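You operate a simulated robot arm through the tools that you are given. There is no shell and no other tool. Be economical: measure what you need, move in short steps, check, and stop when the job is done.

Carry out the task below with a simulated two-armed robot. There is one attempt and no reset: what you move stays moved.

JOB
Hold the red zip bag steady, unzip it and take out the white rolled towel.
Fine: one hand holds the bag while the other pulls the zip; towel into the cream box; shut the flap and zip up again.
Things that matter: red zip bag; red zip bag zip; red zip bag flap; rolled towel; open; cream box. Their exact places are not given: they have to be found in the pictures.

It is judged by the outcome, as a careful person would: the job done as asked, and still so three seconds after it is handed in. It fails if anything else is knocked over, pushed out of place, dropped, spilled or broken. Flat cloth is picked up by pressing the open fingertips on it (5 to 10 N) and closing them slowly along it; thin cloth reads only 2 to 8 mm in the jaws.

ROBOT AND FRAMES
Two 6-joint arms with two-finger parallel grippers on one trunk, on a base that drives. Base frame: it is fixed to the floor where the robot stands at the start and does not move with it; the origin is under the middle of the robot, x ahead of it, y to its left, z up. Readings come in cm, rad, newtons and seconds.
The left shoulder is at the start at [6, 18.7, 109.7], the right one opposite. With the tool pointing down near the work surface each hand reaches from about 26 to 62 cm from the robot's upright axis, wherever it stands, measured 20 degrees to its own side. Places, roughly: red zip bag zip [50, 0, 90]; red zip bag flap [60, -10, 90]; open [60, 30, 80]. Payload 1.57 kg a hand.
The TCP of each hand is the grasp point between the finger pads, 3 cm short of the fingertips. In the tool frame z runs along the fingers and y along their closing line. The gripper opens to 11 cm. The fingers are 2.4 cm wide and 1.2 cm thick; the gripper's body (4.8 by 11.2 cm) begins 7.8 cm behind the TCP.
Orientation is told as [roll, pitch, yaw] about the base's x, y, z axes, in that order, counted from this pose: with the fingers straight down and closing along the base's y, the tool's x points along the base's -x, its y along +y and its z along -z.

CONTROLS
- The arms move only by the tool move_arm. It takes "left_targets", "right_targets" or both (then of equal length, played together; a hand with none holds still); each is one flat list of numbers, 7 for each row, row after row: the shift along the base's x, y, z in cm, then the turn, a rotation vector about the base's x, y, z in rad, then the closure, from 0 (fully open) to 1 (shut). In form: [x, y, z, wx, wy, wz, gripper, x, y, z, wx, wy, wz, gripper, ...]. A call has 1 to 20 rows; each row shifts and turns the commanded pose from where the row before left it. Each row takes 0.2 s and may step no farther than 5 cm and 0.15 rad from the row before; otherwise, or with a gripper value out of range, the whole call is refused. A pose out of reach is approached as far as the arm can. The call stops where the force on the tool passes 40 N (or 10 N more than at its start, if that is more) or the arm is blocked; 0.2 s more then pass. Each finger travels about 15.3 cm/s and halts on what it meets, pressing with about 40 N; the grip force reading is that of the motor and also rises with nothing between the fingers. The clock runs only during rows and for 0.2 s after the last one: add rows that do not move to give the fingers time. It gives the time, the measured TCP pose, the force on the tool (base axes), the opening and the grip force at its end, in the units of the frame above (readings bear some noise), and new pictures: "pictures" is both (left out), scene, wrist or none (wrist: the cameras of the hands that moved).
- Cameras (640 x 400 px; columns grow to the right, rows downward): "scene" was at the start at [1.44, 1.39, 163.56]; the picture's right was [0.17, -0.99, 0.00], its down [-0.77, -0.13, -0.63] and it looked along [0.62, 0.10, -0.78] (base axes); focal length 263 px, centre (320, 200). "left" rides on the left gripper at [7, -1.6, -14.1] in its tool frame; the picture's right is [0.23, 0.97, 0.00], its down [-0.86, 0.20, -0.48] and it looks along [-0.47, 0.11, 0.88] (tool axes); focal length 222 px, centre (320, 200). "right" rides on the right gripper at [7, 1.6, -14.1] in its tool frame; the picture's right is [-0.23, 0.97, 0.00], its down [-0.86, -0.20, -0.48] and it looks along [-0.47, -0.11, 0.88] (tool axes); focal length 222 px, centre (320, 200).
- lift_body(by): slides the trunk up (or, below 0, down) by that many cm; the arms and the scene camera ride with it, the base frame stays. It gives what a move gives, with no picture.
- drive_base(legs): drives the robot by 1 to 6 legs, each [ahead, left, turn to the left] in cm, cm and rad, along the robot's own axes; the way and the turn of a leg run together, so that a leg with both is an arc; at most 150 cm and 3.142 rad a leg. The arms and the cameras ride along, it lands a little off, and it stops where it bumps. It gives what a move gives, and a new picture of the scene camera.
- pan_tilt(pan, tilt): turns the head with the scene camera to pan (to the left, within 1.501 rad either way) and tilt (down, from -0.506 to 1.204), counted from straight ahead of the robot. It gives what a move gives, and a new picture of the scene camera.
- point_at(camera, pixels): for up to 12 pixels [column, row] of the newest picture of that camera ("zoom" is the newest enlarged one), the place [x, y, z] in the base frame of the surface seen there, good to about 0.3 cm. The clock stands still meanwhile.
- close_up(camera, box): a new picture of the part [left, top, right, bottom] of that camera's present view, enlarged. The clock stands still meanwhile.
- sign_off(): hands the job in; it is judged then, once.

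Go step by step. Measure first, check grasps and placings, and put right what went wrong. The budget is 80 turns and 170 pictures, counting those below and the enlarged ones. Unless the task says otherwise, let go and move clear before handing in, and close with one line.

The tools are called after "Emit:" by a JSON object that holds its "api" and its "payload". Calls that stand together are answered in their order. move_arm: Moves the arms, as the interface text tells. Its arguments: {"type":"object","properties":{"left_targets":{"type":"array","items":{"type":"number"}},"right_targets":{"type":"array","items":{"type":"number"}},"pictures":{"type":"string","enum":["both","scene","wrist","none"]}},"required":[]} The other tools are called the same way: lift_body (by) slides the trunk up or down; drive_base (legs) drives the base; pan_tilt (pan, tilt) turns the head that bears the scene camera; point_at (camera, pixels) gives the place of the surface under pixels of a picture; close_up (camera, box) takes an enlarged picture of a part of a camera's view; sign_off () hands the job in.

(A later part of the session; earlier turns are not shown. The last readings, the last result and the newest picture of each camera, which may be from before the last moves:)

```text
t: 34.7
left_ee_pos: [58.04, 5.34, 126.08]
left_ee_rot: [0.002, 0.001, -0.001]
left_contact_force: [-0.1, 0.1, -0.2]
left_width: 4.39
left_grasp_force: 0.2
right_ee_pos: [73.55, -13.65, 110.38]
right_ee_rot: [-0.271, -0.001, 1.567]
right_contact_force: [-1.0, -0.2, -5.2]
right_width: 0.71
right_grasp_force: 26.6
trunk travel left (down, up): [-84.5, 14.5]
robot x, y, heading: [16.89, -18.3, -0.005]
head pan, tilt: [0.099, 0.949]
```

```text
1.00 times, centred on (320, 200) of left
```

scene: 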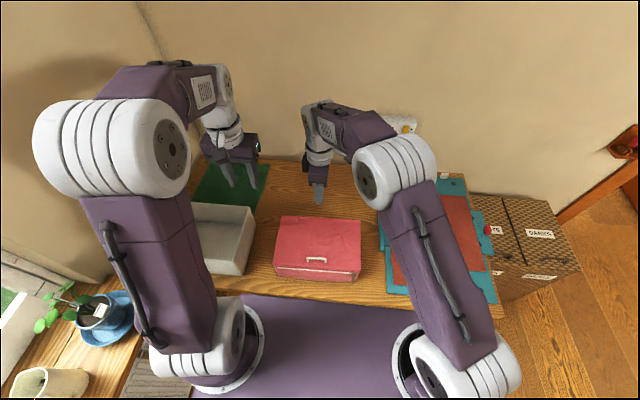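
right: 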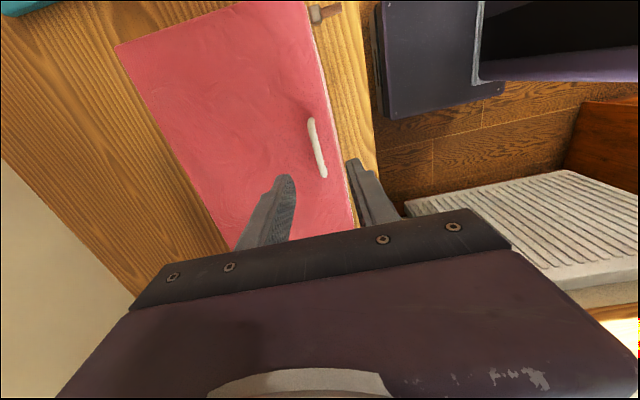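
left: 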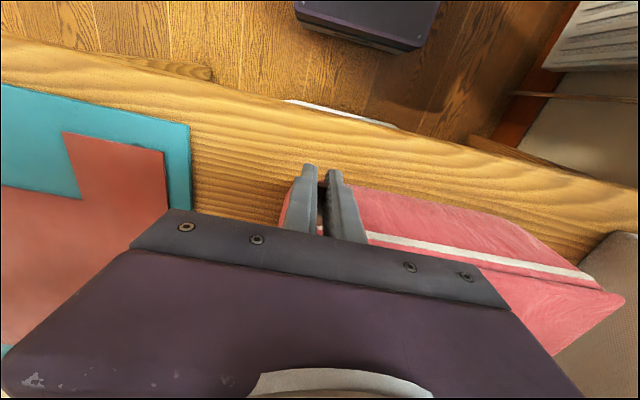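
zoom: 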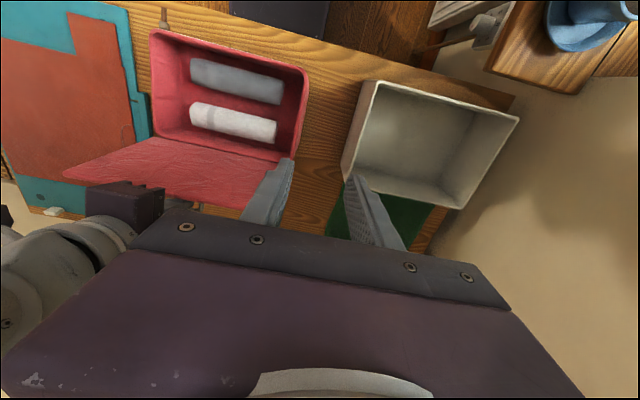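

The white roll spans y -4.4…-23.1, x ≈61.8…67, with its top at z≈87.2. I'll turn the left hand by -90° yaw (closing along x) with a slight lean away from the right arm, still at the left side.

Emit:
{"api": "move_arm", "payload": {"left_targets": [0.4, -0.4, -1, 0, 0, -0.143, 0.45, 0.4, -0.4, -1, 0, 0, -0.143, 0.45, 0.4, -0.4, -1, 0, 0, -0.143, 0.45, 0.4, -0.4, -1, 0, 0, -0.143, 0.45, 0.4, -0.4, -1, 0, 0, -0.143, 0.45, 0.4, -0.4, -1, 0, 0, -0.143, 0.45, 0.4, -0.4, -1, 0, 0, -0.143, 0.45, 0.4, -0.4, -1, 0, 0, -0.143, 0.45, 0.4, -0.4, -1, 0, 0, -0.143, 0.45, 0.4, -0.4, -1, 0, 0, -0.143, 0.45, 0.4, -0.4, -1, 0, 0, -0.14, 0.45, 0.4, -0.4, -1, -0.1, 0, 0, 0.45, 0.4, -0.4, -1, -0.1, 0, 0, 0.45, 0.4, -0.4, -1, -0.1, 0, 0, 0.45, 0.4, -0.4, -1, 0, -0.075, 0, 0.45, 0.3, -0.4, -1, 0, -0.075, 0, 0.45]}}

```text
t: 38.1
left_ee_pos: [64.36, -1.11, 110.0]
left_ee_rot: [0.159, -0.295, -1.618]
left_contact_force: [0.4, 0.3, 0.3]
left_width: 6.05
left_grasp_force: 0.2
right_ee_pos: [73.41, -13.63, 110.51]
right_ee_rot: [-0.271, -0.001, 1.568]
right_contact_force: [-1.0, -0.7, -4.6]
right_width: 0.71
right_grasp_force: 26.4
trunk travel left (down, up): [-84.5, 14.5]
robot x, y, heading: [16.58, -18.16, -0.004]
head pan, tilt: [0.099, 0.949]
```

scene: 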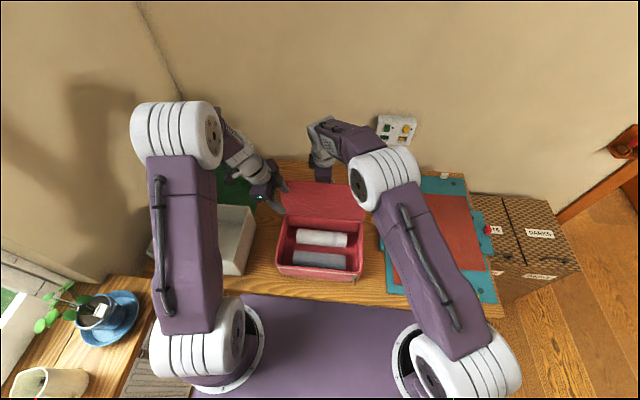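
left: 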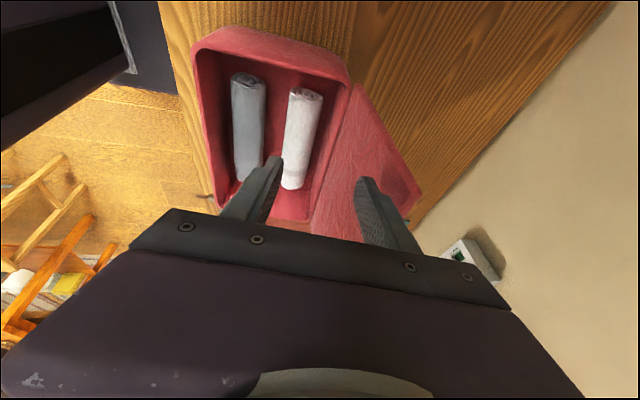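

The hand is set above the left side of the bag. I'll refine the roll's edges from the left picture at mid-length.

Emit:
{"api": "point_at", "payload": {"camera": "left", "pixels": [[288, 140], [300, 140], [314, 140], [322, 140], [338, 140], [255, 140], [264, 140], [276, 150], [283, 187], [300, 186]]}}

```text
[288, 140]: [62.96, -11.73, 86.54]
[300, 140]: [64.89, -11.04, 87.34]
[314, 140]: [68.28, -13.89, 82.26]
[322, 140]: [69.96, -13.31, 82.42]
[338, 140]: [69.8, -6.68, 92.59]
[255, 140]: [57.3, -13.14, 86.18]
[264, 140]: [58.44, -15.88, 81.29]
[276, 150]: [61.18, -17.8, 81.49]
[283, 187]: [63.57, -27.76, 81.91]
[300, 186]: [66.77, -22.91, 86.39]
```

The roll's centre is at x≈64.3. I'll descend in two stages along the tilted tool axis, looking midway.

Emit:
{"api": "move_arm", "payload": {"left_targets": [0, -1.6, -3.5, 0, 0, 0, 0.45, 0, -1.6, -3.5, 0, 0, 0, 0.45, -0.1, -1.6, -3.5, 0, 0, 0, 0.45, -0.1, -1.6, -3.5, 0, 0, 0, 0.45, 0, -0.6, -2, 0, 0, 0, 0.45]}}

Emit:
{"api": "close_up", "payload": {"camera": "scene", "box": [224, 150, 416, 270]}}

```text
t: 39.3
left_ee_pos: [64.1, -8.12, 94.0]
left_ee_rot: [0.157, -0.297, -1.618]
left_contact_force: [0.3, -0.2, 0.7]
left_width: 6.03
left_grasp_force: 0.0
right_ee_pos: [73.57, -13.68, 110.3]
right_ee_rot: [-0.269, -0.003, 1.568]
right_contact_force: [-0.5, -0.7, -4.2]
right_width: 0.7
right_grasp_force: 26.5
trunk travel left (down, up): [-84.5, 14.5]
robot x, y, heading: [16.87, -18.08, -0.004]
head pan, tilt: [0.099, 0.949]
```

scene: 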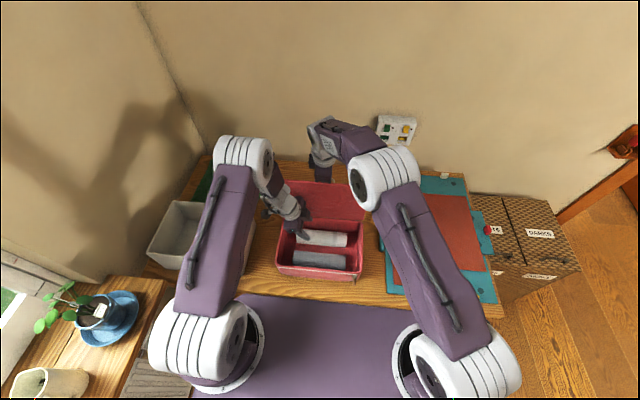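
left: 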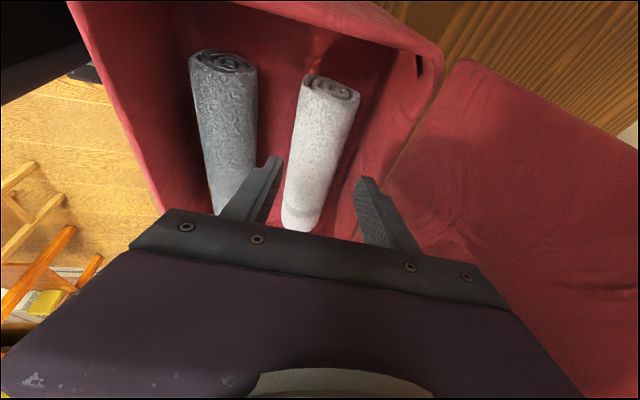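

```text
3.33 times, centred on (320, 210) of scene
```

zoom: 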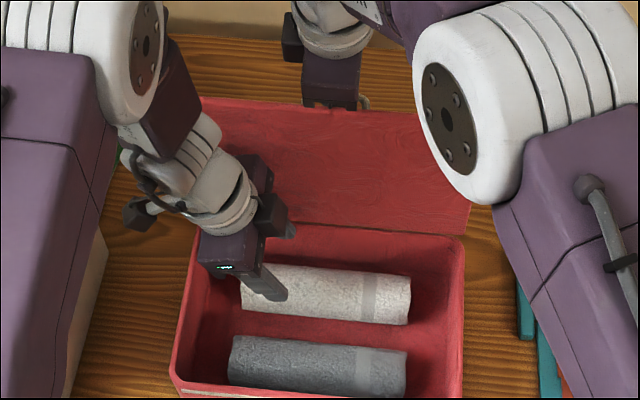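

The alignment is good: the roll lies between the fingers and the right arm is well clear. Descend and close.

Emit:
{"api": "move_arm", "payload": {"left_targets": [0, -1, -2.3, 0, 0, 0, 0.45, 0.05, -0.9, -2.3, 0, 0, 0, 0.45, 0.05, -0.8, -2.2, 0, 0, 0, 0.45, 0, -0.5, -1.3, 0, 0, 0, 0.45, 0, 0, 0, 0, 0, 0, 0.5, 0, 0, 0, 0, 0, 0, 0.6, 0, 0, 0, 0, 0, 0, 0.7, 0, 0, 0, 0, 0, 0, 0.7], "pictures": "wrist"}}

```text
t: 41.1
left_ee_pos: [64.22, -11.14, 85.82]
left_ee_rot: [0.157, -0.297, -1.617]
left_contact_force: [0.5, 2.3, 6.7]
left_width: 5.95
left_grasp_force: 40.1
right_ee_pos: [73.58, -13.67, 110.46]
right_ee_rot: [-0.27, 0.0, 1.568]
right_contact_force: [-2.5, -2.0, -9.5]
right_width: 0.72
right_grasp_force: 26.0
trunk travel left (down, up): [-84.5, 14.5]
robot x, y, heading: [16.7, -18.26, -0.001]
head pan, tilt: [0.099, 0.949]
```

left: 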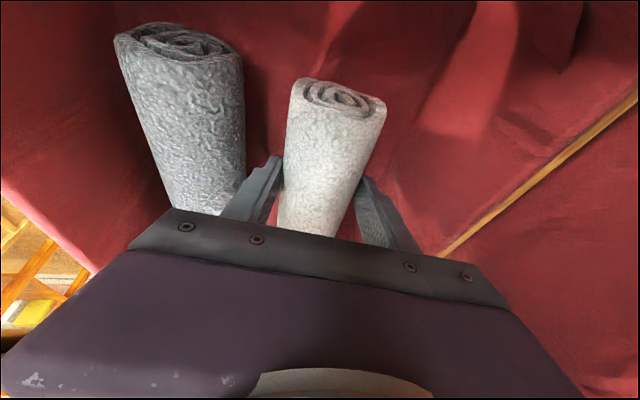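

The grip is blocked at 5.95 cm with 40 N, so the roll is held. Lift a little and check.

Emit:
{"api": "move_arm", "payload": {"left_targets": [0, 0, 1, 0, 0, 0, 0.8, 0, 0, 1.5, 0, 0, 0, 0.8, 0, 0, 2, 0, 0, 0, 0.8], "pictures": "wrist"}}

Emit:
{"api": "close_up", "payload": {"camera": "scene", "box": [224, 150, 416, 270]}}

```text
t: 41.9
left_ee_pos: [64.37, -11.18, 90.42]
left_ee_rot: [0.158, -0.3, -1.618]
left_contact_force: [-1.5, -0.3, 8.8]
left_width: 2.76
left_grasp_force: 9.5
right_ee_pos: [73.47, -13.56, 110.41]
right_ee_rot: [-0.269, 0.001, 1.567]
right_contact_force: [-1.4, 0.3, -11.0]
right_width: 0.73
right_grasp_force: 26.0
trunk travel left (down, up): [-84.5, 14.5]
robot x, y, heading: [17.33, -18.43, 0.003]
head pan, tilt: [0.099, 0.949]
```

left: 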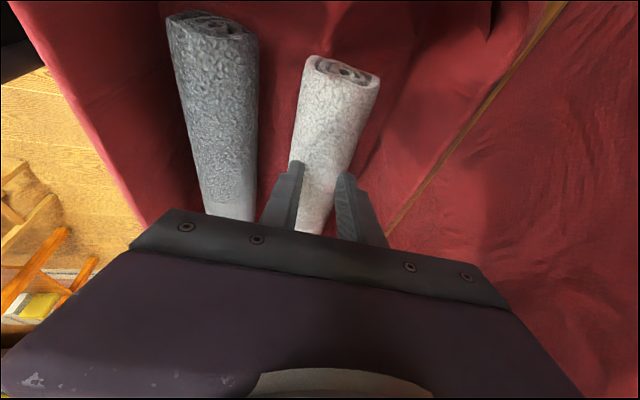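

```text
3.33 times, centred on (320, 210) of scene
```

zoom: 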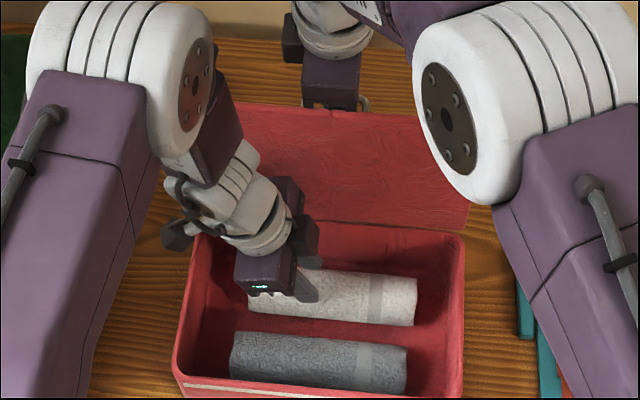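

The fingers slipped up (width is now 2.76) and the roll stayed. I'll open, rise, reduce both tilts by half and look at the roll again.

Emit:
{"api": "move_arm", "payload": {"left_targets": [0, 0, 0.5, 0, 0, 0, 0.6, 0, 0, 1.5, 0, 0, 0, 0.35, 0, 0, 1.5, 0.075, 0, 0, 0.35, 0, 0, 1, 0.075, 0.04, 0, 0.35, 0, 0, 0, 0, 0.04, 0, 0.35]}}

Emit:
{"api": "close_up", "payload": {"camera": "left", "box": [160, 0, 480, 200]}}

Emit:
{"api": "point_at", "payload": {"camera": "zoom", "pixels": [[290, 200], [320, 200], [350, 200], [380, 200], [400, 200], [280, 320], [320, 320], [345, 320], [250, 200], [430, 250], [330, 110], [120, 250]]}}

```text
t: 43.1
left_ee_pos: [64.35, -11.15, 95.03]
left_ee_rot: [0.069, -0.15, -1.603]
left_contact_force: [0.5, 0.1, -0.2]
left_width: 7.18
left_grasp_force: 0.1
right_ee_pos: [73.62, -13.62, 110.48]
right_ee_rot: [-0.27, 0.0, 1.568]
right_contact_force: [-0.2, -1.0, -3.4]
right_width: 0.7
right_grasp_force: 26.6
trunk travel left (down, up): [-84.5, 14.5]
robot x, y, heading: [16.76, -18.46, -0.004]
head pan, tilt: [0.099, 0.949]
```

scene: 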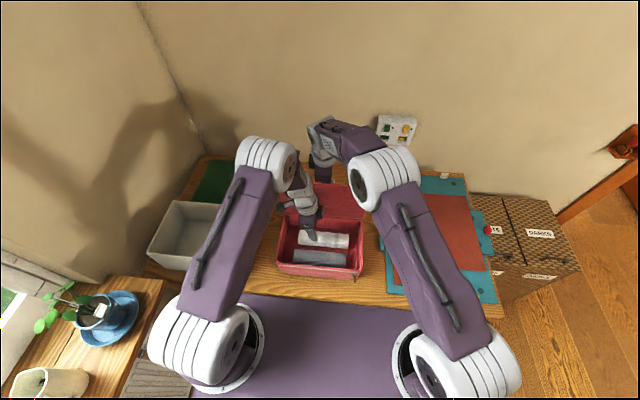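
left: 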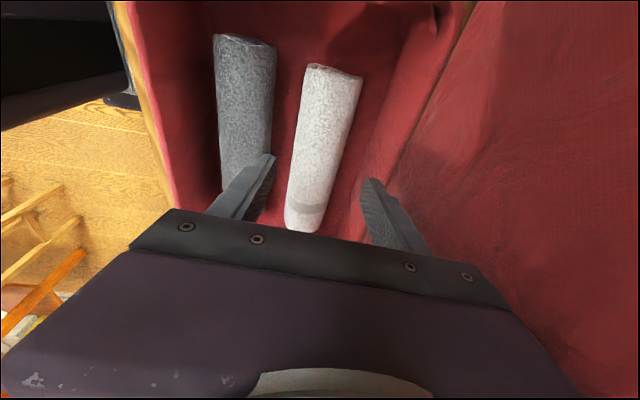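

```text
2.00 times, centred on (320, 100) of left
```

zoom: 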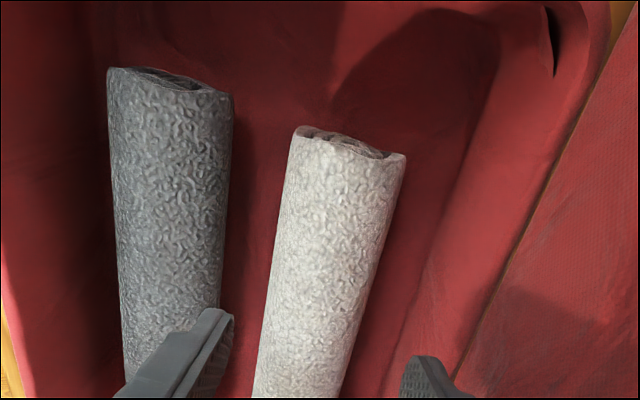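

```text
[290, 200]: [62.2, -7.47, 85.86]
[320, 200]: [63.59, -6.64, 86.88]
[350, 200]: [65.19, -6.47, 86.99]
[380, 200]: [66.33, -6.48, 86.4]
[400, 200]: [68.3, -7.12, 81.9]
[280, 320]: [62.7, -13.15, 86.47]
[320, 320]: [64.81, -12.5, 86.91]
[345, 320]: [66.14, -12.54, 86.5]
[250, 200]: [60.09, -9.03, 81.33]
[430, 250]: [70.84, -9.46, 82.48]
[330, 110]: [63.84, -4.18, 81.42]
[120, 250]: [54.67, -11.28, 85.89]
```

The roll is 5.5 cm thick (z 81.5–87.0), centred at x≈64.5. I'll descend deeper, with the tips near the bag floor, then close fully and let it settle before lifting.

Emit:
{"api": "move_arm", "payload": {"left_targets": [0.05, -0.5, -3, 0, 0, 0, 0.35, 0.05, -0.5, -3, 0, 0, 0, 0.35, 0.05, -0.4, -2.5, 0, 0, 0, 0.35, 0, -0.1, -1, 0, 0, 0, 0.35, 0, 0, -0.6, 0, 0, 0, 0.35, 0, 0, 0, 0, 0, 0, 0.45, 0, 0, 0, 0, 0, 0, 0.6, 0, 0, 0, 0, 0, 0, 0.8, 0, 0, 0, 0, 0, 0, 1, 0, 0, 0, 0, 0, 0, 1], "pictures": "wrist"}}

Emit:
{"api": "close_up", "payload": {"camera": "scene", "box": [224, 150, 416, 270]}}

```text
t: 45.3
left_ee_pos: [64.34, -12.58, 84.82]
left_ee_rot: [0.07, -0.15, -1.602]
left_contact_force: [-0.5, 0.1, 4.9]
left_width: 6.12
left_grasp_force: 40.9
right_ee_pos: [73.53, -13.64, 110.5]
right_ee_rot: [-0.27, -0.002, 1.567]
right_contact_force: [-1.3, -0.8, -8.6]
right_width: 0.72
right_grasp_force: 26.7
trunk travel left (down, up): [-84.5, 14.5]
robot x, y, heading: [16.78, -18.2, -0.004]
head pan, tilt: [0.099, 0.949]
```

left: 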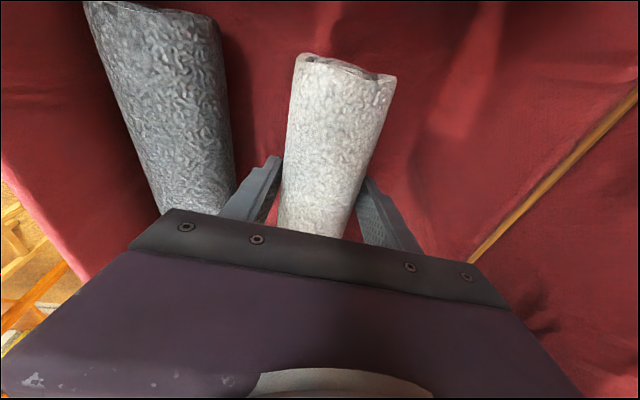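

```text
3.33 times, centred on (320, 210) of scene
```

zoom: 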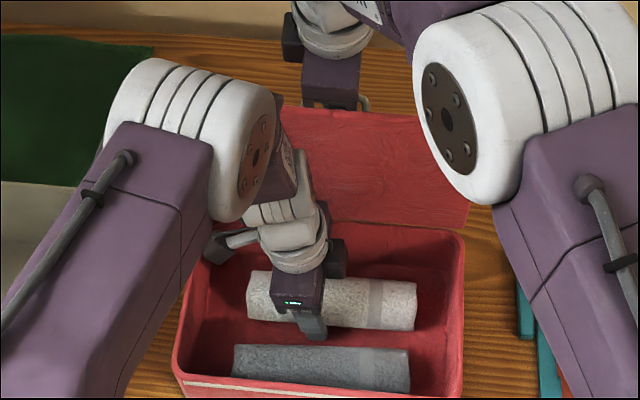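

Blocked at 6.1 cm with 41 N. I'll lift slowly with full closure and check.

Emit:
{"api": "move_arm", "payload": {"left_targets": [0, 0, 0.3, 0, 0, 0, 1, 0, 0, 0.4, 0, 0, 0, 1, 0, 0, 0.5, 0, 0, 0, 1, 0, 0, 0.6, 0, 0, 0, 1], "pictures": "wrist"}}

```text
t: 46.3
left_ee_pos: [64.39, -12.76, 86.58]
left_ee_rot: [0.067, -0.15, -1.602]
left_contact_force: [-0.4, 0.6, -1.8]
left_width: 6.11
left_grasp_force: 40.2
right_ee_pos: [73.59, -13.61, 110.51]
right_ee_rot: [-0.269, -0.002, 1.567]
right_contact_force: [-0.3, -0.1, -3.9]
right_width: 0.73
right_grasp_force: 26.3
trunk travel left (down, up): [-84.5, 14.5]
robot x, y, heading: [16.85, -17.81, -0.0]
head pan, tilt: [0.099, 0.949]
```

left: 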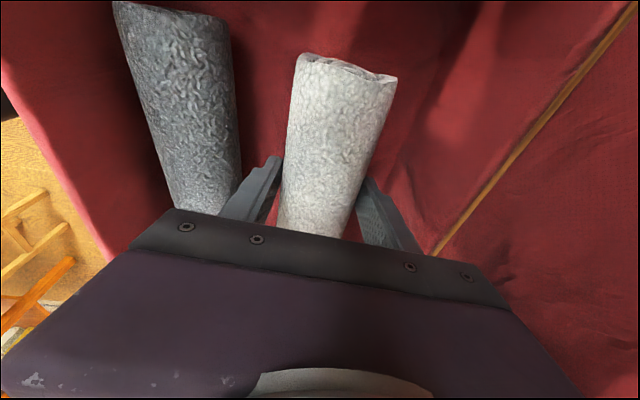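

The roll rises with the hand (width steady, weight about 2 N). I'll lift it out, drifting forward and left away from the right gripper.

Emit:
{"api": "move_arm", "payload": {"left_targets": [0, 0, 1.2, 0, 0, 0, 1, 0, 0, 1.4, 0, 0, 0, 1, -0.7, 0.2, 1.4, 0, 0, 0, 1, -0.7, 0.2, 1.5, 0, 0, 0, 1, -0.7, 0.2, 1.5, 0, 0, 0, 1, -0.7, 0.3, 1.5, 0, 0, 0, 1, -0.5, 0.5, 1.5, 0, 0, 0, 1, -0.5, 0.5, 1.5, 0, 0, 0, 1, -0.5, 0.5, 1.5, 0, 0, 0, 1, -0.5, 0.5, 1.5, 0, 0, 0, 1]}}

```text
t: 48.5
left_ee_pos: [59.54, -9.82, 101.24]
left_ee_rot: [0.07, -0.152, -1.605]
left_contact_force: [-0.7, 0.2, -0.7]
left_width: 6.04
left_grasp_force: 40.3
right_ee_pos: [73.45, -13.67, 110.55]
right_ee_rot: [-0.27, -0.002, 1.566]
right_contact_force: [-0.4, 0.0, -3.3]
right_width: 0.72
right_grasp_force: 27.0
trunk travel left (down, up): [-84.5, 14.5]
robot x, y, heading: [17.07, -18.06, -0.001]
head pan, tilt: [0.099, 0.949]
```

scene: 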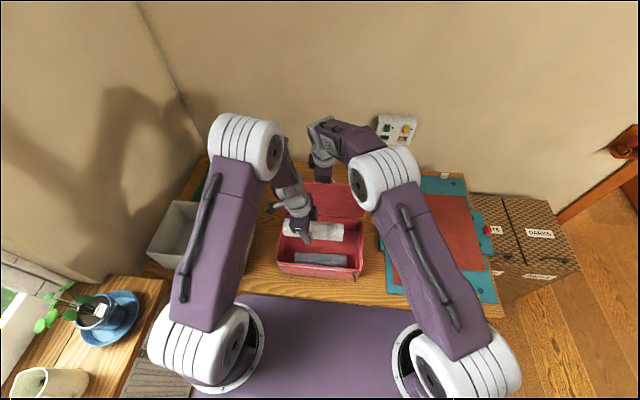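
left: 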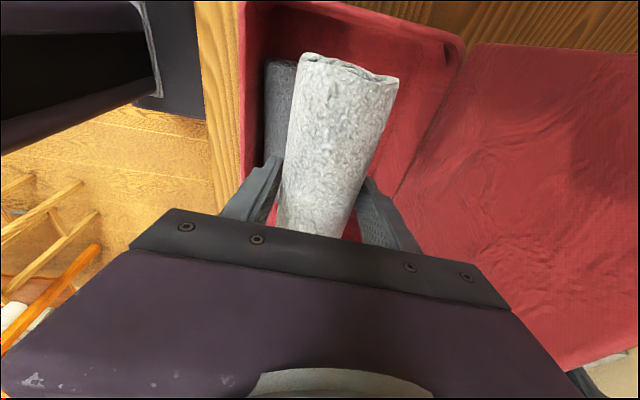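

The roll is clear of the bag. Now measure the cream box's inside.

Emit:
{"api": "close_up", "payload": {"camera": "scene", "box": [130, 180, 290, 280]}}

Emit:
{"api": "pan_tilt", "payload": {"pan": 0.6, "tilt": 0.9}}

```text
4.00 times, centred on (210, 230) of scene
```

zoom: 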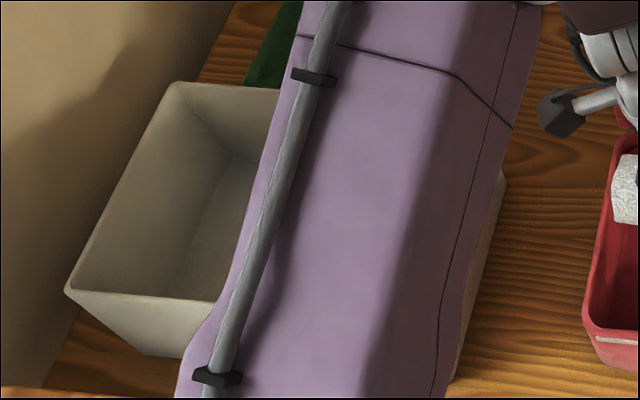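

```text
t: 49.4
left_ee_pos: [59.48, -9.8, 101.15]
left_ee_rot: [0.068, -0.149, -1.601]
left_contact_force: [0.4, 0.1, -1.4]
left_width: 6.07
left_grasp_force: 40.4
right_ee_pos: [73.53, -13.66, 110.38]
right_ee_rot: [-0.27, -0.004, 1.567]
right_contact_force: [-0.6, -0.6, -3.3]
right_width: 0.73
right_grasp_force: 26.5
trunk travel left (down, up): [-84.5, 14.5]
robot x, y, heading: [17.08, -18.04, -0.004]
head pan, tilt: [0.6, 0.901]
```

scene: 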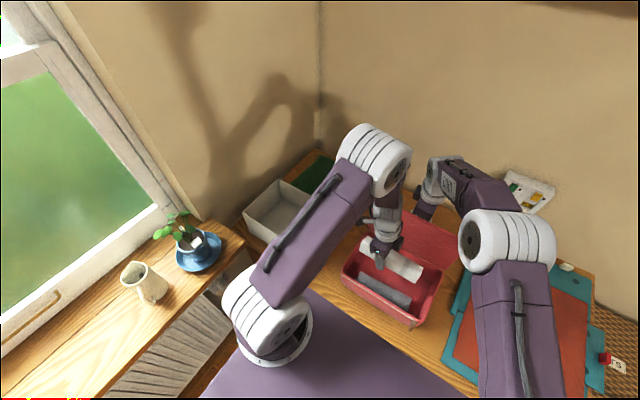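

Emit:
{"api": "point_at", "payload": {"camera": "scene", "pixels": [[244, 213], [279, 181], [312, 198], [270, 238], [278, 192], [262, 220], [285, 212], [252, 212], [305, 200]]}}

Emit:
{"api": "close_up", "payload": {"camera": "scene", "box": [230, 165, 350, 265]}}

```text
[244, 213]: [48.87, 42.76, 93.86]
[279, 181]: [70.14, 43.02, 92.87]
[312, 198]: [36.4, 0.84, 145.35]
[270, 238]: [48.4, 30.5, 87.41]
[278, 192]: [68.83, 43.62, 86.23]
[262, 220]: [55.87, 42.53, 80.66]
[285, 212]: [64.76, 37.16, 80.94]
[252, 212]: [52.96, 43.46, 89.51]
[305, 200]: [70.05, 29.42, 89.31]
```

```text
4.00 times, centred on (290, 215) of scene
```

zoom: 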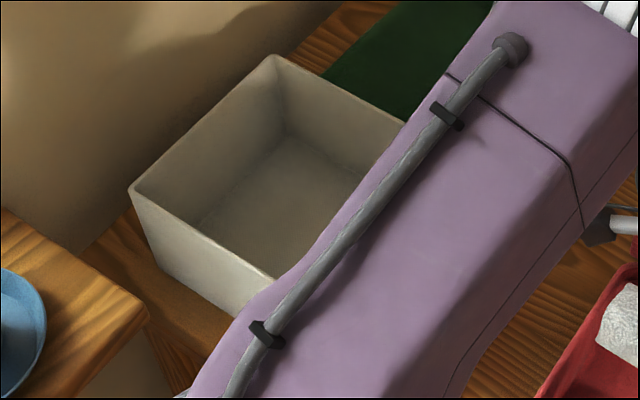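

The box is x 48.7–70, y 14.4–43.5, rim ≈93.5, so the roll fits along y. I'll carry it over to about [59.5, 28.5] at z≈103.

Emit:
{"api": "move_arm", "payload": {"left_targets": [0, 1.5, 1, 0, 0, 0, 1, 0, 3, 1, 0, 0, 0, 1, 0, 3.5, 0, 0, 0, 0, 1, 0, 3.5, 0, 0, 0, 0, 1, 0, 3.5, 0, 0, 0, 0, 1, 0, 3.5, 0, 0, 0, 0, 1, 0, 3.5, 0, 0, 0, 0, 1, 0, 3.5, 0, 0, 0, 0, 1, 0, 3.5, 0, 0, 0, 0, 1, 0, 3.5, 0, 0, 0, 0, 1, 0, 3.5, 0, 0, 0, 0, 1, 0, 2.3, 0, 0, 0, 0, 1]}}

```text
t: 52.0
left_ee_pos: [59.62, 28.56, 103.11]
left_ee_rot: [0.067, -0.153, -1.602]
left_contact_force: [0.3, -0.1, -0.8]
left_width: 6.05
left_grasp_force: 40.0
right_ee_pos: [73.68, -13.52, 110.41]
right_ee_rot: [-0.269, 0.0, 1.569]
right_contact_force: [-0.8, -0.3, -4.3]
right_width: 0.72
right_grasp_force: 26.9
trunk travel left (down, up): [-84.5, 14.5]
robot x, y, heading: [16.96, -18.07, -0.003]
head pan, tilt: [0.6, 0.901]
```

scene: 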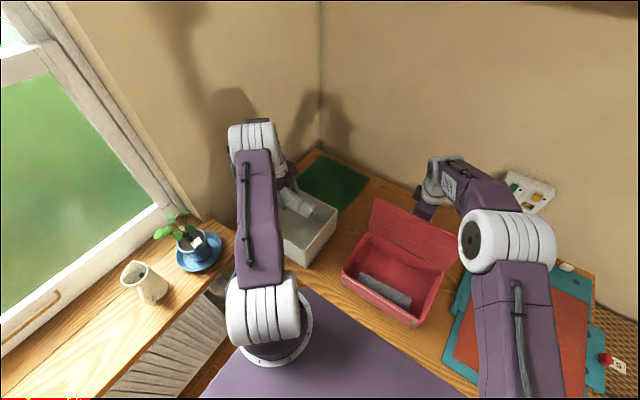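
left: 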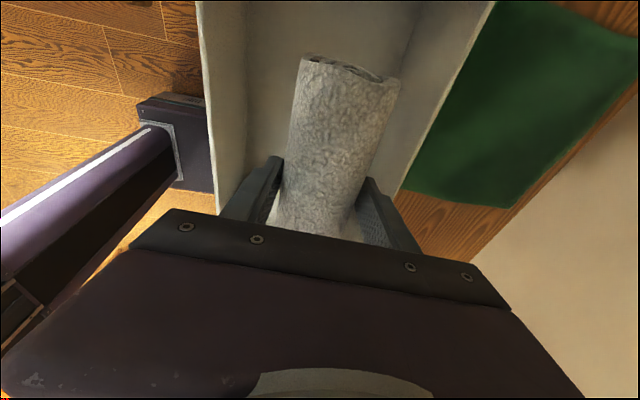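

The roll is over the box and inside its edges. Lower it to the floor (TCP ≈84.5), release and rise.

Emit:
{"api": "move_arm", "payload": {"left_targets": [0, 0, -3.3, 0, 0, 0, 1, 0, 0, -3.3, 0, 0, 0, 1, 0, 0, -3.3, 0, 0, 0, 1, 0, 0, -3.3, 0, 0, 0, 1, 0, 0, -2.8, 0, 0, 0, 1, 0, 0, -1.5, 0, 0, 0, 1, 0, 0, -0.7, 0, 0, 0, 1, 0, 0, 0, 0, 0, 0, 1], "pictures": "wrist"}}

```text
t: 53.8
left_ee_pos: [59.63, 28.48, 84.81]
left_ee_rot: [0.069, -0.15, -1.603]
left_contact_force: [-0.1, 0.6, -1.1]
left_width: 6.04
left_grasp_force: 39.9
right_ee_pos: [73.61, -13.64, 110.51]
right_ee_rot: [-0.269, -0.001, 1.567]
right_contact_force: [-1.1, -0.6, -3.7]
right_width: 0.71
right_grasp_force: 26.4
trunk travel left (down, up): [-84.5, 14.5]
robot x, y, heading: [17.01, -18.2, -0.001]
head pan, tilt: [0.6, 0.901]
```

left: 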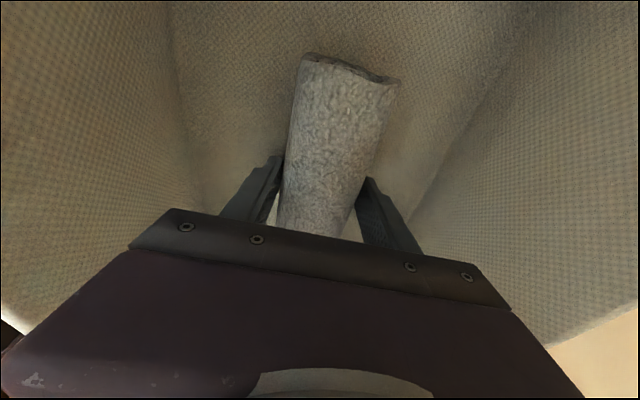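

No floor contact yet, so a bit lower until it touches; then open slowly and withdraw upward.

Emit:
{"api": "move_arm", "payload": {"left_targets": [0, 0, -0.4, 0, 0, 0, 1, 0, 0, -0.4, 0, 0, 0, 1, 0, 0, 0, 0, 0, 0, 0.4, 0, 0, 0, 0, 0, 0, 0.25, 0, 0, 0, 0, 0, 0, 0.25, 0, 0, 2, 0, 0, 0, 0.25, 0, 0, 4, 0, 0, 0, 0.25, 0, 0, 4, 0, 0, 0, 0.25, 0, 0, 4, 0, 0, 0, 0.25, 0, 0, 4, 0, 0, 0, 0.25]}}

```text
t: 56.0
left_ee_pos: [59.39, 28.56, 102.15]
left_ee_rot: [0.07, -0.15, -1.604]
left_contact_force: [0.1, -0.5, 0.1]
left_width: 8.25
left_grasp_force: 0.1
right_ee_pos: [73.44, -13.75, 110.49]
right_ee_rot: [-0.272, -0.002, 1.566]
right_contact_force: [-1.3, 0.2, -2.3]
right_width: 0.69
right_grasp_force: 26.5
trunk travel left (down, up): [-84.5, 14.5]
robot x, y, heading: [16.65, -18.26, -0.006]
head pan, tilt: [0.6, 0.901]
```

scene: 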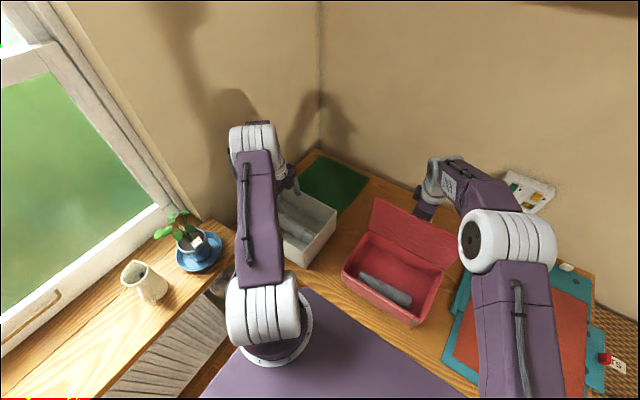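
left: 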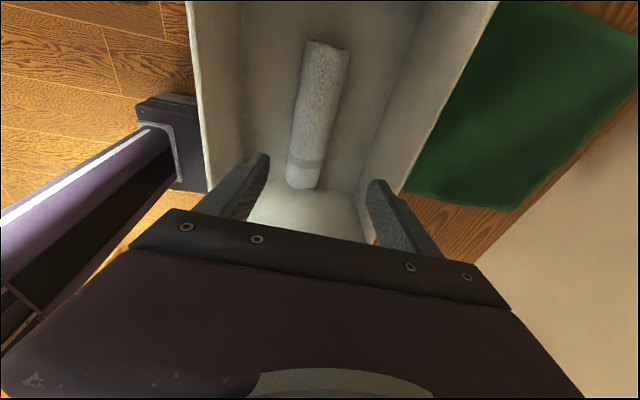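

The white towel lies in the box. Now close the flap: the right hand goes back along the arc, first to mid-way. I'll aim the head back at the bag.

Emit:
{"api": "move_arm", "payload": {"right_targets": [-1.76, 0, 0.15, 0, 0.07, 0, 1, -1.77, 0, -0.02, 0, 0.07, 0, 1, -1.76, 0, -0.2, 0, 0.07, 0, 1, -1.73, 0, -0.37, 0, 0.06, 0, 1, -1.68, 0, -0.55, 0, 0, 0, 1, -1.62, 0, -0.7, 0, 0, 0, 1, -1.59, 0, -0.79, 0, 0, 0, 1, -1.49, 0, -0.94, 0, 0, 0, 1, -1.4, 0, -1.09, 0, 0, 0, 1, -1.28, 0, -1.22, 0, 0, 0, 1, -1.15, 0, -1.34, 0, 0, 0, 1], "pictures": "none"}}

Emit:
{"api": "pan_tilt", "payload": {"pan": 0.1, "tilt": 0.95}}

```text
t: 58.4
left_ee_pos: [59.39, 28.52, 102.14]
left_ee_rot: [0.07, -0.15, -1.602]
left_contact_force: [0.9, 0.0, -0.6]
left_width: 8.27
left_grasp_force: 0.1
right_ee_pos: [56.23, -13.73, 103.56]
right_ee_rot: [-0.003, 0.0, 1.568]
right_contact_force: [1.8, -0.3, -0.9]
right_width: 0.73
right_grasp_force: 26.2
trunk travel left (down, up): [-84.5, 14.5]
robot x, y, heading: [17.03, -17.91, 0.0]
head pan, tilt: [0.6, 0.901]
```

```text
t: 59.3
left_ee_pos: [59.46, 28.61, 101.96]
left_ee_rot: [0.069, -0.15, -1.602]
left_contact_force: [0.4, 0.2, -0.2]
left_width: 8.25
left_grasp_force: 0.1
right_ee_pos: [56.33, -13.67, 103.38]
right_ee_rot: [0.0, 0.0, 1.567]
right_contact_force: [-0.5, 0.3, -1.2]
right_width: 0.71
right_grasp_force: 26.7
trunk travel left (down, up): [-84.5, 14.5]
robot x, y, heading: [16.88, -18.19, -0.0]
head pan, tilt: [0.099, 0.949]
```

scene: 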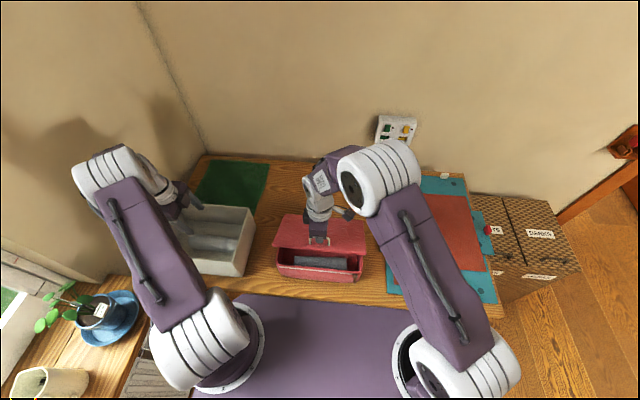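

The flap is half shut. I'll finish the arc down to the handle's original position.

Emit:
{"api": "move_arm", "payload": {"right_targets": [-1.02, 0, -1.45, 0, 0, 0, 1, -0.86, 0, -1.55, 0, 0, 0, 1, -0.7, 0, -1.62, 0, 0, 0, 1, -0.54, 0, -1.69, 0, 0, 0, 1, -0.4, 0, -1.6, 0, 0, 0, 1, -0.25, 0, -0.5, 0, 0, 0, 1, 0, 0, -0.3, 0, 0, 0, 1], "pictures": "none"}}

Emit:
{"api": "close_up", "payload": {"camera": "scene", "box": [240, 190, 400, 290]}}

```text
t: 60.9
left_ee_pos: [59.48, 28.65, 102.12]
left_ee_rot: [0.068, -0.149, -1.602]
left_contact_force: [0.6, -0.6, -0.2]
left_width: 8.26
left_grasp_force: 0.1
right_ee_pos: [52.71, -13.58, 94.57]
right_ee_rot: [-0.002, -0.002, 1.568]
right_contact_force: [4.5, -2.6, 28.8]
right_width: 0.75
right_grasp_force: 27.3
trunk travel left (down, up): [-84.5, 14.5]
robot x, y, heading: [17.08, -18.39, 0.001]
head pan, tilt: [0.099, 0.949]
```

```text
4.00 times, centred on (320, 240) of scene
```

zoom: 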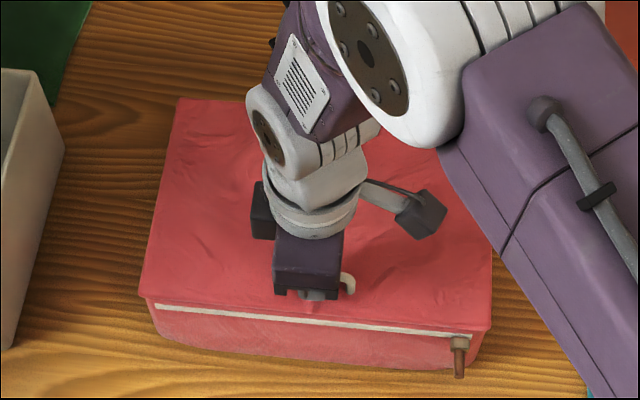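

The flap is shut (pressing 29 N). I'll release the handle, raise both hands well clear, and then go back to the earlier working stance.

Emit:
{"api": "move_arm", "payload": {"right_targets": [0, 0, 0.3, 0, 0, 0, 1, 0, 0, 0, 0, 0, 0, 0.6, 0, 0, 0, 0, 0, 0, 0.6, 0, 0, 4, 0, 0, 0, 0.6, 0, 0, 4.5, 0, 0, 0, 0.6, 0, 0, 4.5, 0, 0, 0, 0.6, 0, 0, 4.5, 0, 0, 0, 0.6, 0, 0, 4.5, 0, 0, 0, 0.6], "left_targets": [0, 0, 2, 0.075, 0, 0, 0.5, 0, 0, 2, 0.075, 0, 0, 0.5, 0, 0, 2, 0, 0.07, 0, 0.5, 0, 0, 2, 0, 0, 0, 0.5, 0, 0, 2, 0, 0, 0, 0.5, 0, 0, 2, 0, 0, 0, 0.5, 0, 0, 2, 0, 0, 0, 0.5, 0, 0, 2, 0, 0, 0, 0.5], "pictures": "none"}}

Emit:
{"api": "drive_base", "payload": {"legs": [[-12, 0, 0]]}}

Emit:
{"api": "lift_body", "payload": {"by": -12}}

Emit:
{"api": "close_up", "payload": {"camera": "scene", "box": [240, 160, 400, 260]}}

```text
t: 62.7
left_ee_pos: [59.5, 28.49, 118.2]
left_ee_rot: [-0.004, -0.001, -1.603]
left_contact_force: [0.3, 0.2, 0.5]
left_width: 5.51
left_grasp_force: 0.1
right_ee_pos: [52.27, -13.58, 117.36]
right_ee_rot: [-0.002, 0.001, 1.568]
right_contact_force: [0.5, -0.4, 0.7]
right_width: 4.4
right_grasp_force: 0.1
trunk travel left (down, up): [-84.5, 14.5]
robot x, y, heading: [17.04, -18.51, -0.0]
head pan, tilt: [0.099, 0.949]
```

```text
t: 64.0
left_ee_pos: [47.78, 28.53, 118.02]
left_ee_rot: [-0.006, -0.002, -1.602]
left_contact_force: [0.6, -0.4, -0.3]
left_width: 5.49
left_grasp_force: 0.1
right_ee_pos: [40.79, -13.46, 117.04]
right_ee_rot: [-0.001, -0.001, 1.568]
right_contact_force: [0.4, 0.2, 0.4]
right_width: 4.44
right_grasp_force: 0.0
trunk travel left (down, up): [-84.5, 14.5]
robot x, y, heading: [4.97, -18.31, -0.003]
head pan, tilt: [0.099, 0.949]
```

scene: 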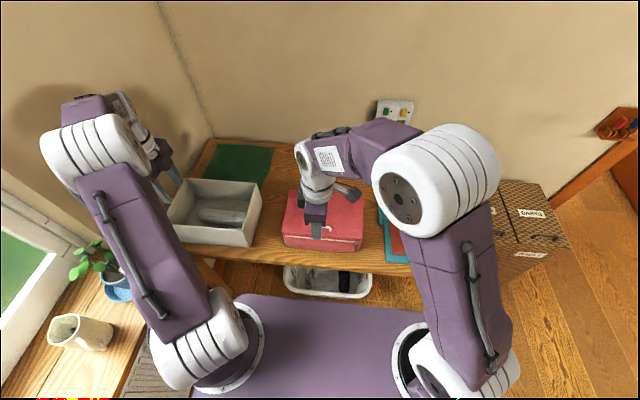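

```text
t: 65.5
left_ee_pos: [47.59, 28.52, 106.12]
left_ee_rot: [-0.005, -0.002, -1.603]
left_contact_force: [-0.5, -0.1, 0.6]
left_width: 5.51
left_grasp_force: 0.0
right_ee_pos: [40.56, -13.69, 104.98]
right_ee_rot: [-0.002, 0.0, 1.568]
right_contact_force: [0.4, -0.6, 0.7]
right_width: 4.39
right_grasp_force: 0.1
trunk travel left (down, up): [-72.5, 26.5]
robot x, y, heading: [4.85, -18.64, 0.001]
head pan, tilt: [0.099, 0.949]
```

```text
4.00 times, centred on (320, 210) of scene
```

zoom: 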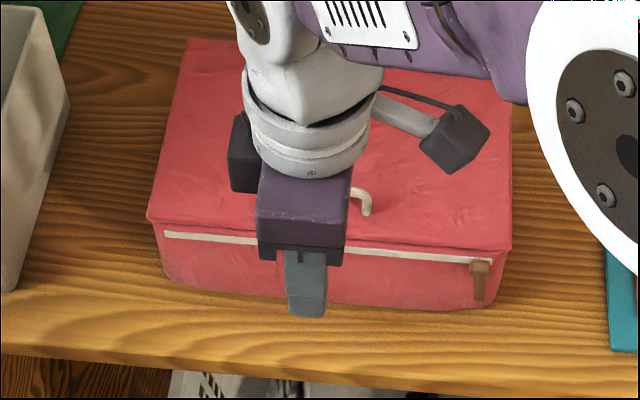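

The flap stays shut. Now the right hand turns back to the rolled pose above the right rear of the lid, and the left hand turns to close along y and comes over.

Emit:
{"api": "move_arm", "payload": {"right_targets": [1.2, -1.4, 0.5, 0, 0, -0.143, 0.9, 1.2, -1.4, 0.5, 0, 0, -0.143, 1, 1.2, -1.4, 0.5, 0, 0, -0.143, 1, 1.2, -1.4, 0.5, 0, 0, -0.143, 1, 1.2, -1.4, 0.5, 0, 0, -0.143, 1, 1.2, -1.4, 0.5, 0, 0, -0.143, 1, 1.2, -1.4, 0.5, 0, 0, -0.143, 1, 1.2, -1.4, 0.5, 0, 0, -0.143, 1, 1.2, -1.4, 0.5, 0, 0, -0.143, 1, 1.2, -1.4, 0.5, 0, 0, -0.143, 1, 1.2, -1.4, 0.5, 0, 0, -0.138, 1, 1.65, 0, -1.2, 0.14, 0, 0, 1, 1.65, 0, -1.2, 0.14, 0, 0, 1, 1.65, 0, -1.2, 0.14, 0, 0, 1, 1.65, 0, -1.2, 0.14, 0, 0, 1, 1.65, 0, -1.2, 0.14, 0, 0, 1], "left_targets": [0, -2, 0.4, 0, 0, 0.145, 0.6, 0, -2, 0.4, 0, 0, 0.145, 0.6, 0, -2, 0.4, 0, 0, 0.145, 0.6, 0, -2, 0.4, 0, 0, 0.145, 0.6, 0, -2, 0.4, 0, 0, 0.145, 0.6, 0, -2, 0.4, 0, 0, 0.145, 0.6, 0, -2, 0.4, 0, 0, 0.145, 0.6, 0, -2, 0.4, 0, 0, 0.145, 0.6, 0, -2, 0.4, 0, 0, 0.145, 0.6, 0, -2, 0.4, 0, 0, 0.145, 0.6, 0, -2, 0.4, 0, 0, 0.147, 0.6, 0, -3.5, 0, 0, 0, 0, 0.6, 0, -3.5, 0, 0, 0, 0, 0.6, 0, -3.5, 0, 0, 0, 0, 0.6, 0, -3.5, 0, 0, 0, 0, 0.6, 0, -3.5, 0, 0, 0, 0, 0.6], "pictures": "both"}}

Emit:
{"api": "close_up", "payload": {"camera": "scene", "box": [240, 160, 400, 260]}}

```text
t: 68.9
left_ee_pos: [47.78, -11.22, 110.53]
left_ee_rot: [-0.003, -0.002, -0.003]
left_contact_force: [0.6, -0.6, -0.1]
left_width: 4.4
left_grasp_force: 0.0
right_ee_pos: [62.22, -29.14, 104.43]
right_ee_rot: [0.704, 0.0, 0.001]
right_contact_force: [0.5, -0.7, 0.2]
right_width: 0.0
right_grasp_force: 21.3
trunk travel left (down, up): [-72.5, 26.5]
robot x, y, heading: [4.99, -18.02, -0.001]
head pan, tilt: [0.099, 0.949]
```

scene: 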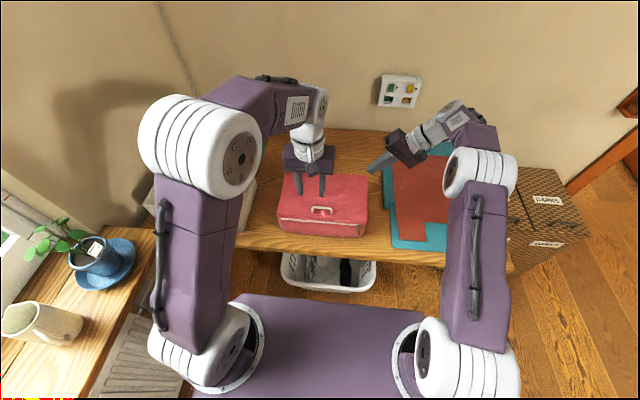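
right: 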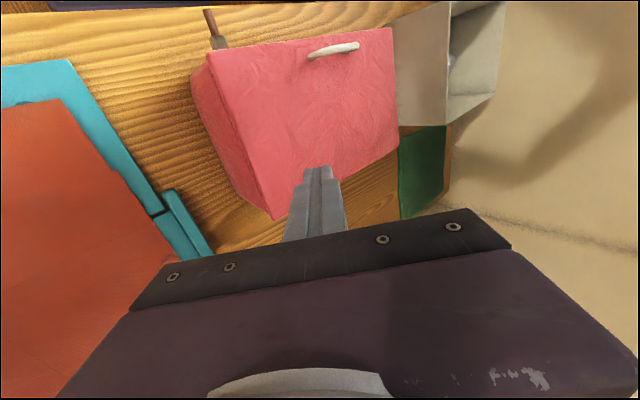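
left: 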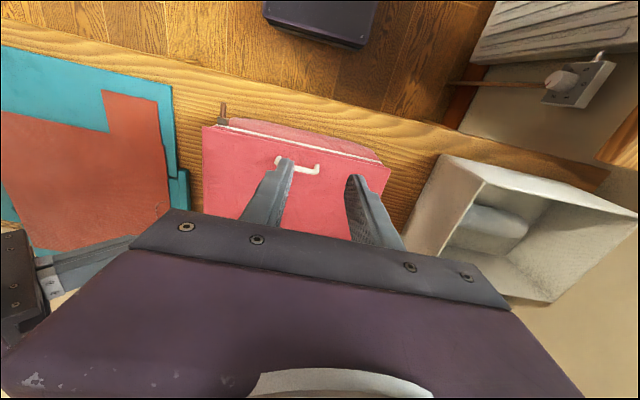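

```text
4.00 times, centred on (320, 210) of scene
```

zoom: 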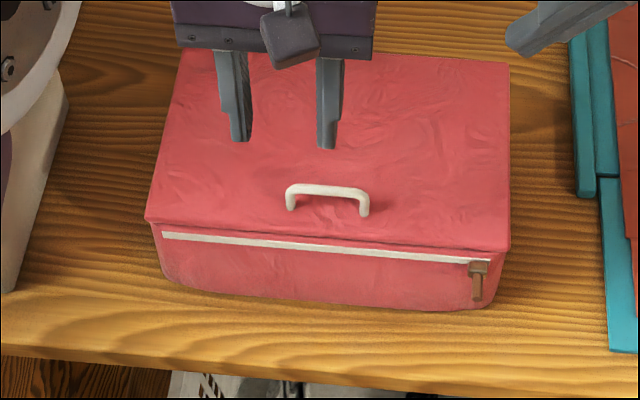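

Flap closed, and the peg is at zoom (477,285). I'll re-measure the peg and zip, and lower the right hand onto the lid.

Emit:
{"api": "point_at", "payload": {"camera": "zoom", "pixels": [[476, 296], [477, 285], [478, 276], [478, 266], [164, 236], [490, 262], [505, 245], [150, 215]]}}

Emit:
{"api": "move_arm", "payload": {"right_targets": [0, 2, -3, 0, 0, 0, 1, 0, 2, -3, 0, 0, 0, 1, 0, 1.8, -2.5, 0, 0, 0, 1, 0, 0.5, -1, 0, 0, 0, 1, 0, 0, -0.8, 0, 0, 0, 1], "pictures": "none"}}

```text
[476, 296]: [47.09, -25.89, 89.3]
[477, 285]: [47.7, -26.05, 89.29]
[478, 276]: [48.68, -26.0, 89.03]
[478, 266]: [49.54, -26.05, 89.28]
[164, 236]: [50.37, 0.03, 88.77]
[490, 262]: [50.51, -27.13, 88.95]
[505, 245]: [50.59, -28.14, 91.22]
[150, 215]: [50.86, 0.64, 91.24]
```

```text
t: 70.1
left_ee_pos: [47.58, -11.03, 110.51]
left_ee_rot: [-0.004, -0.001, -0.007]
left_contact_force: [-0.2, 0.0, 0.0]
left_width: 4.4
left_grasp_force: 0.0
right_ee_pos: [62.09, -22.76, 94.19]
right_ee_rot: [0.699, 0.0, -0.001]
right_contact_force: [-0.2, -0.7, -0.6]
right_width: 0.0
right_grasp_force: 21.6
trunk travel left (down, up): [-72.5, 26.5]
robot x, y, heading: [4.86, -18.2, -0.007]
head pan, tilt: [0.099, 0.949]
```

The peg is at y≈-26.0. Right hand presses slightly more; left hand goes above the peg.

Emit:
{"api": "move_arm", "payload": {"right_targets": [0, 0, -0.2, 0, 0, 0, 1, 0, 0, -0.15, 0, 0, 0, 1, 0, 0, 0, 0, 0, 0, 1, 0, 0, 0, 0, 0, 0, 1, 0, 0, 0, 0, 0, 0, 1, 0, 0, 0, 0, 0, 0, 1], "left_targets": [0.05, -3.75, 0, 0, 0, 0, 0.6, 0.05, -3.75, 0, 0, 0, 0, 0.6, 0.05, -3.75, 0, 0, 0, 0, 0.6, 0.05, -3.7, 0, 0, 0, 0, 0.6, 0, 0, -4, 0, 0, 0, 0.6, 0, 0, -4, 0, 0, 0, 0.6], "pictures": "wrist"}}

```text
t: 71.5
left_ee_pos: [47.75, -25.9, 102.54]
left_ee_rot: [-0.005, -0.004, -0.006]
left_contact_force: [-0.3, 0.1, 0.3]
left_width: 4.39
left_grasp_force: 0.0
right_ee_pos: [61.99, -22.66, 93.99]
right_ee_rot: [0.699, -0.001, 0.0]
right_contact_force: [2.6, 1.3, 14.8]
right_width: 0.0
right_grasp_force: 21.2
trunk travel left (down, up): [-72.5, 26.5]
robot x, y, heading: [5.32, -18.12, -0.002]
head pan, tilt: [0.099, 0.949]
```

right: 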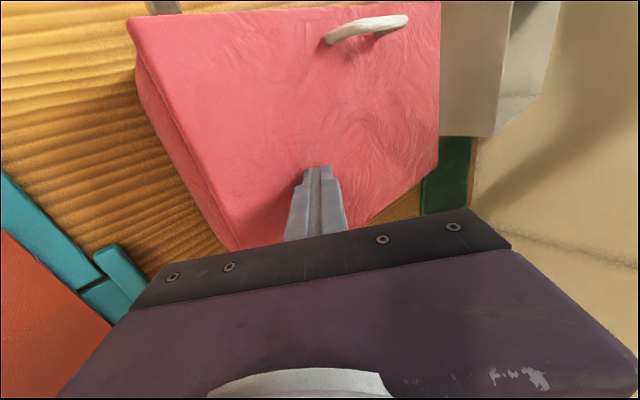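
left: 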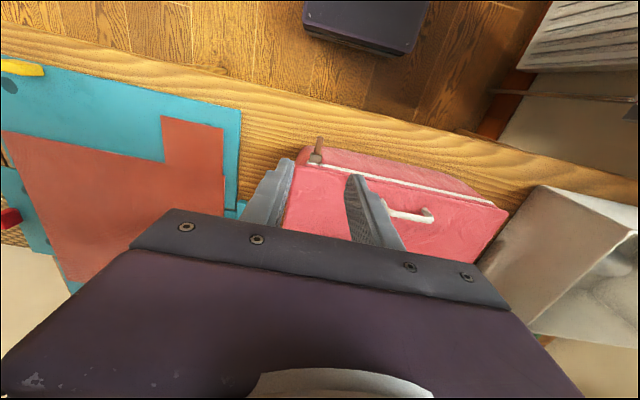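

The lid is held with 15 N and the left hand is over the peg. Descend to 89.2 and grip.

Emit:
{"api": "move_arm", "payload": {"left_targets": [0, 0, -4, 0, 0, 0, 0.6, 0, 0, -4, 0, 0, 0, 0.6, 0, 0, -3.5, 0, 0, 0, 0.6, 0, 0, -1.8, 0, 0, 0, 0.6, 0, 0, 0, 0, 0, 0, 0.8, 0, 0, 0, 0, 0, 0, 1, 0, 0, 0, 0, 0, 0, 1], "pictures": "wrist"}}

```text
t: 73.1
left_ee_pos: [47.65, -25.85, 89.18]
left_ee_rot: [-0.005, -0.003, -0.004]
left_contact_force: [2.3, 0.1, -0.6]
left_width: 0.78
left_grasp_force: 26.2
right_ee_pos: [61.8, -22.8, 94.03]
right_ee_rot: [0.699, 0.0, -0.002]
right_contact_force: [1.3, 0.4, 21.2]
right_width: 0.0
right_grasp_force: 21.5
trunk travel left (down, up): [-72.5, 26.5]
robot x, y, heading: [4.84, -17.91, -0.003]
head pan, tilt: [0.099, 0.949]
```

left: 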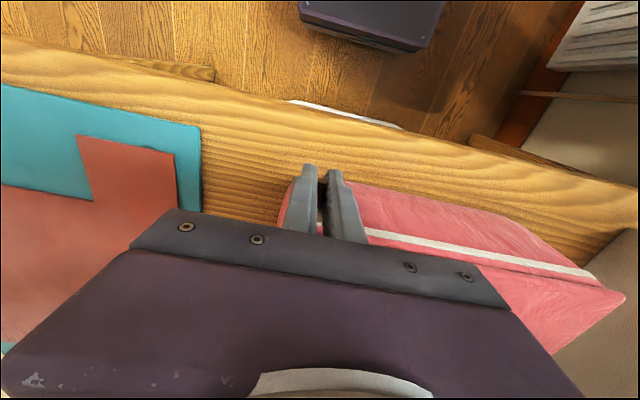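

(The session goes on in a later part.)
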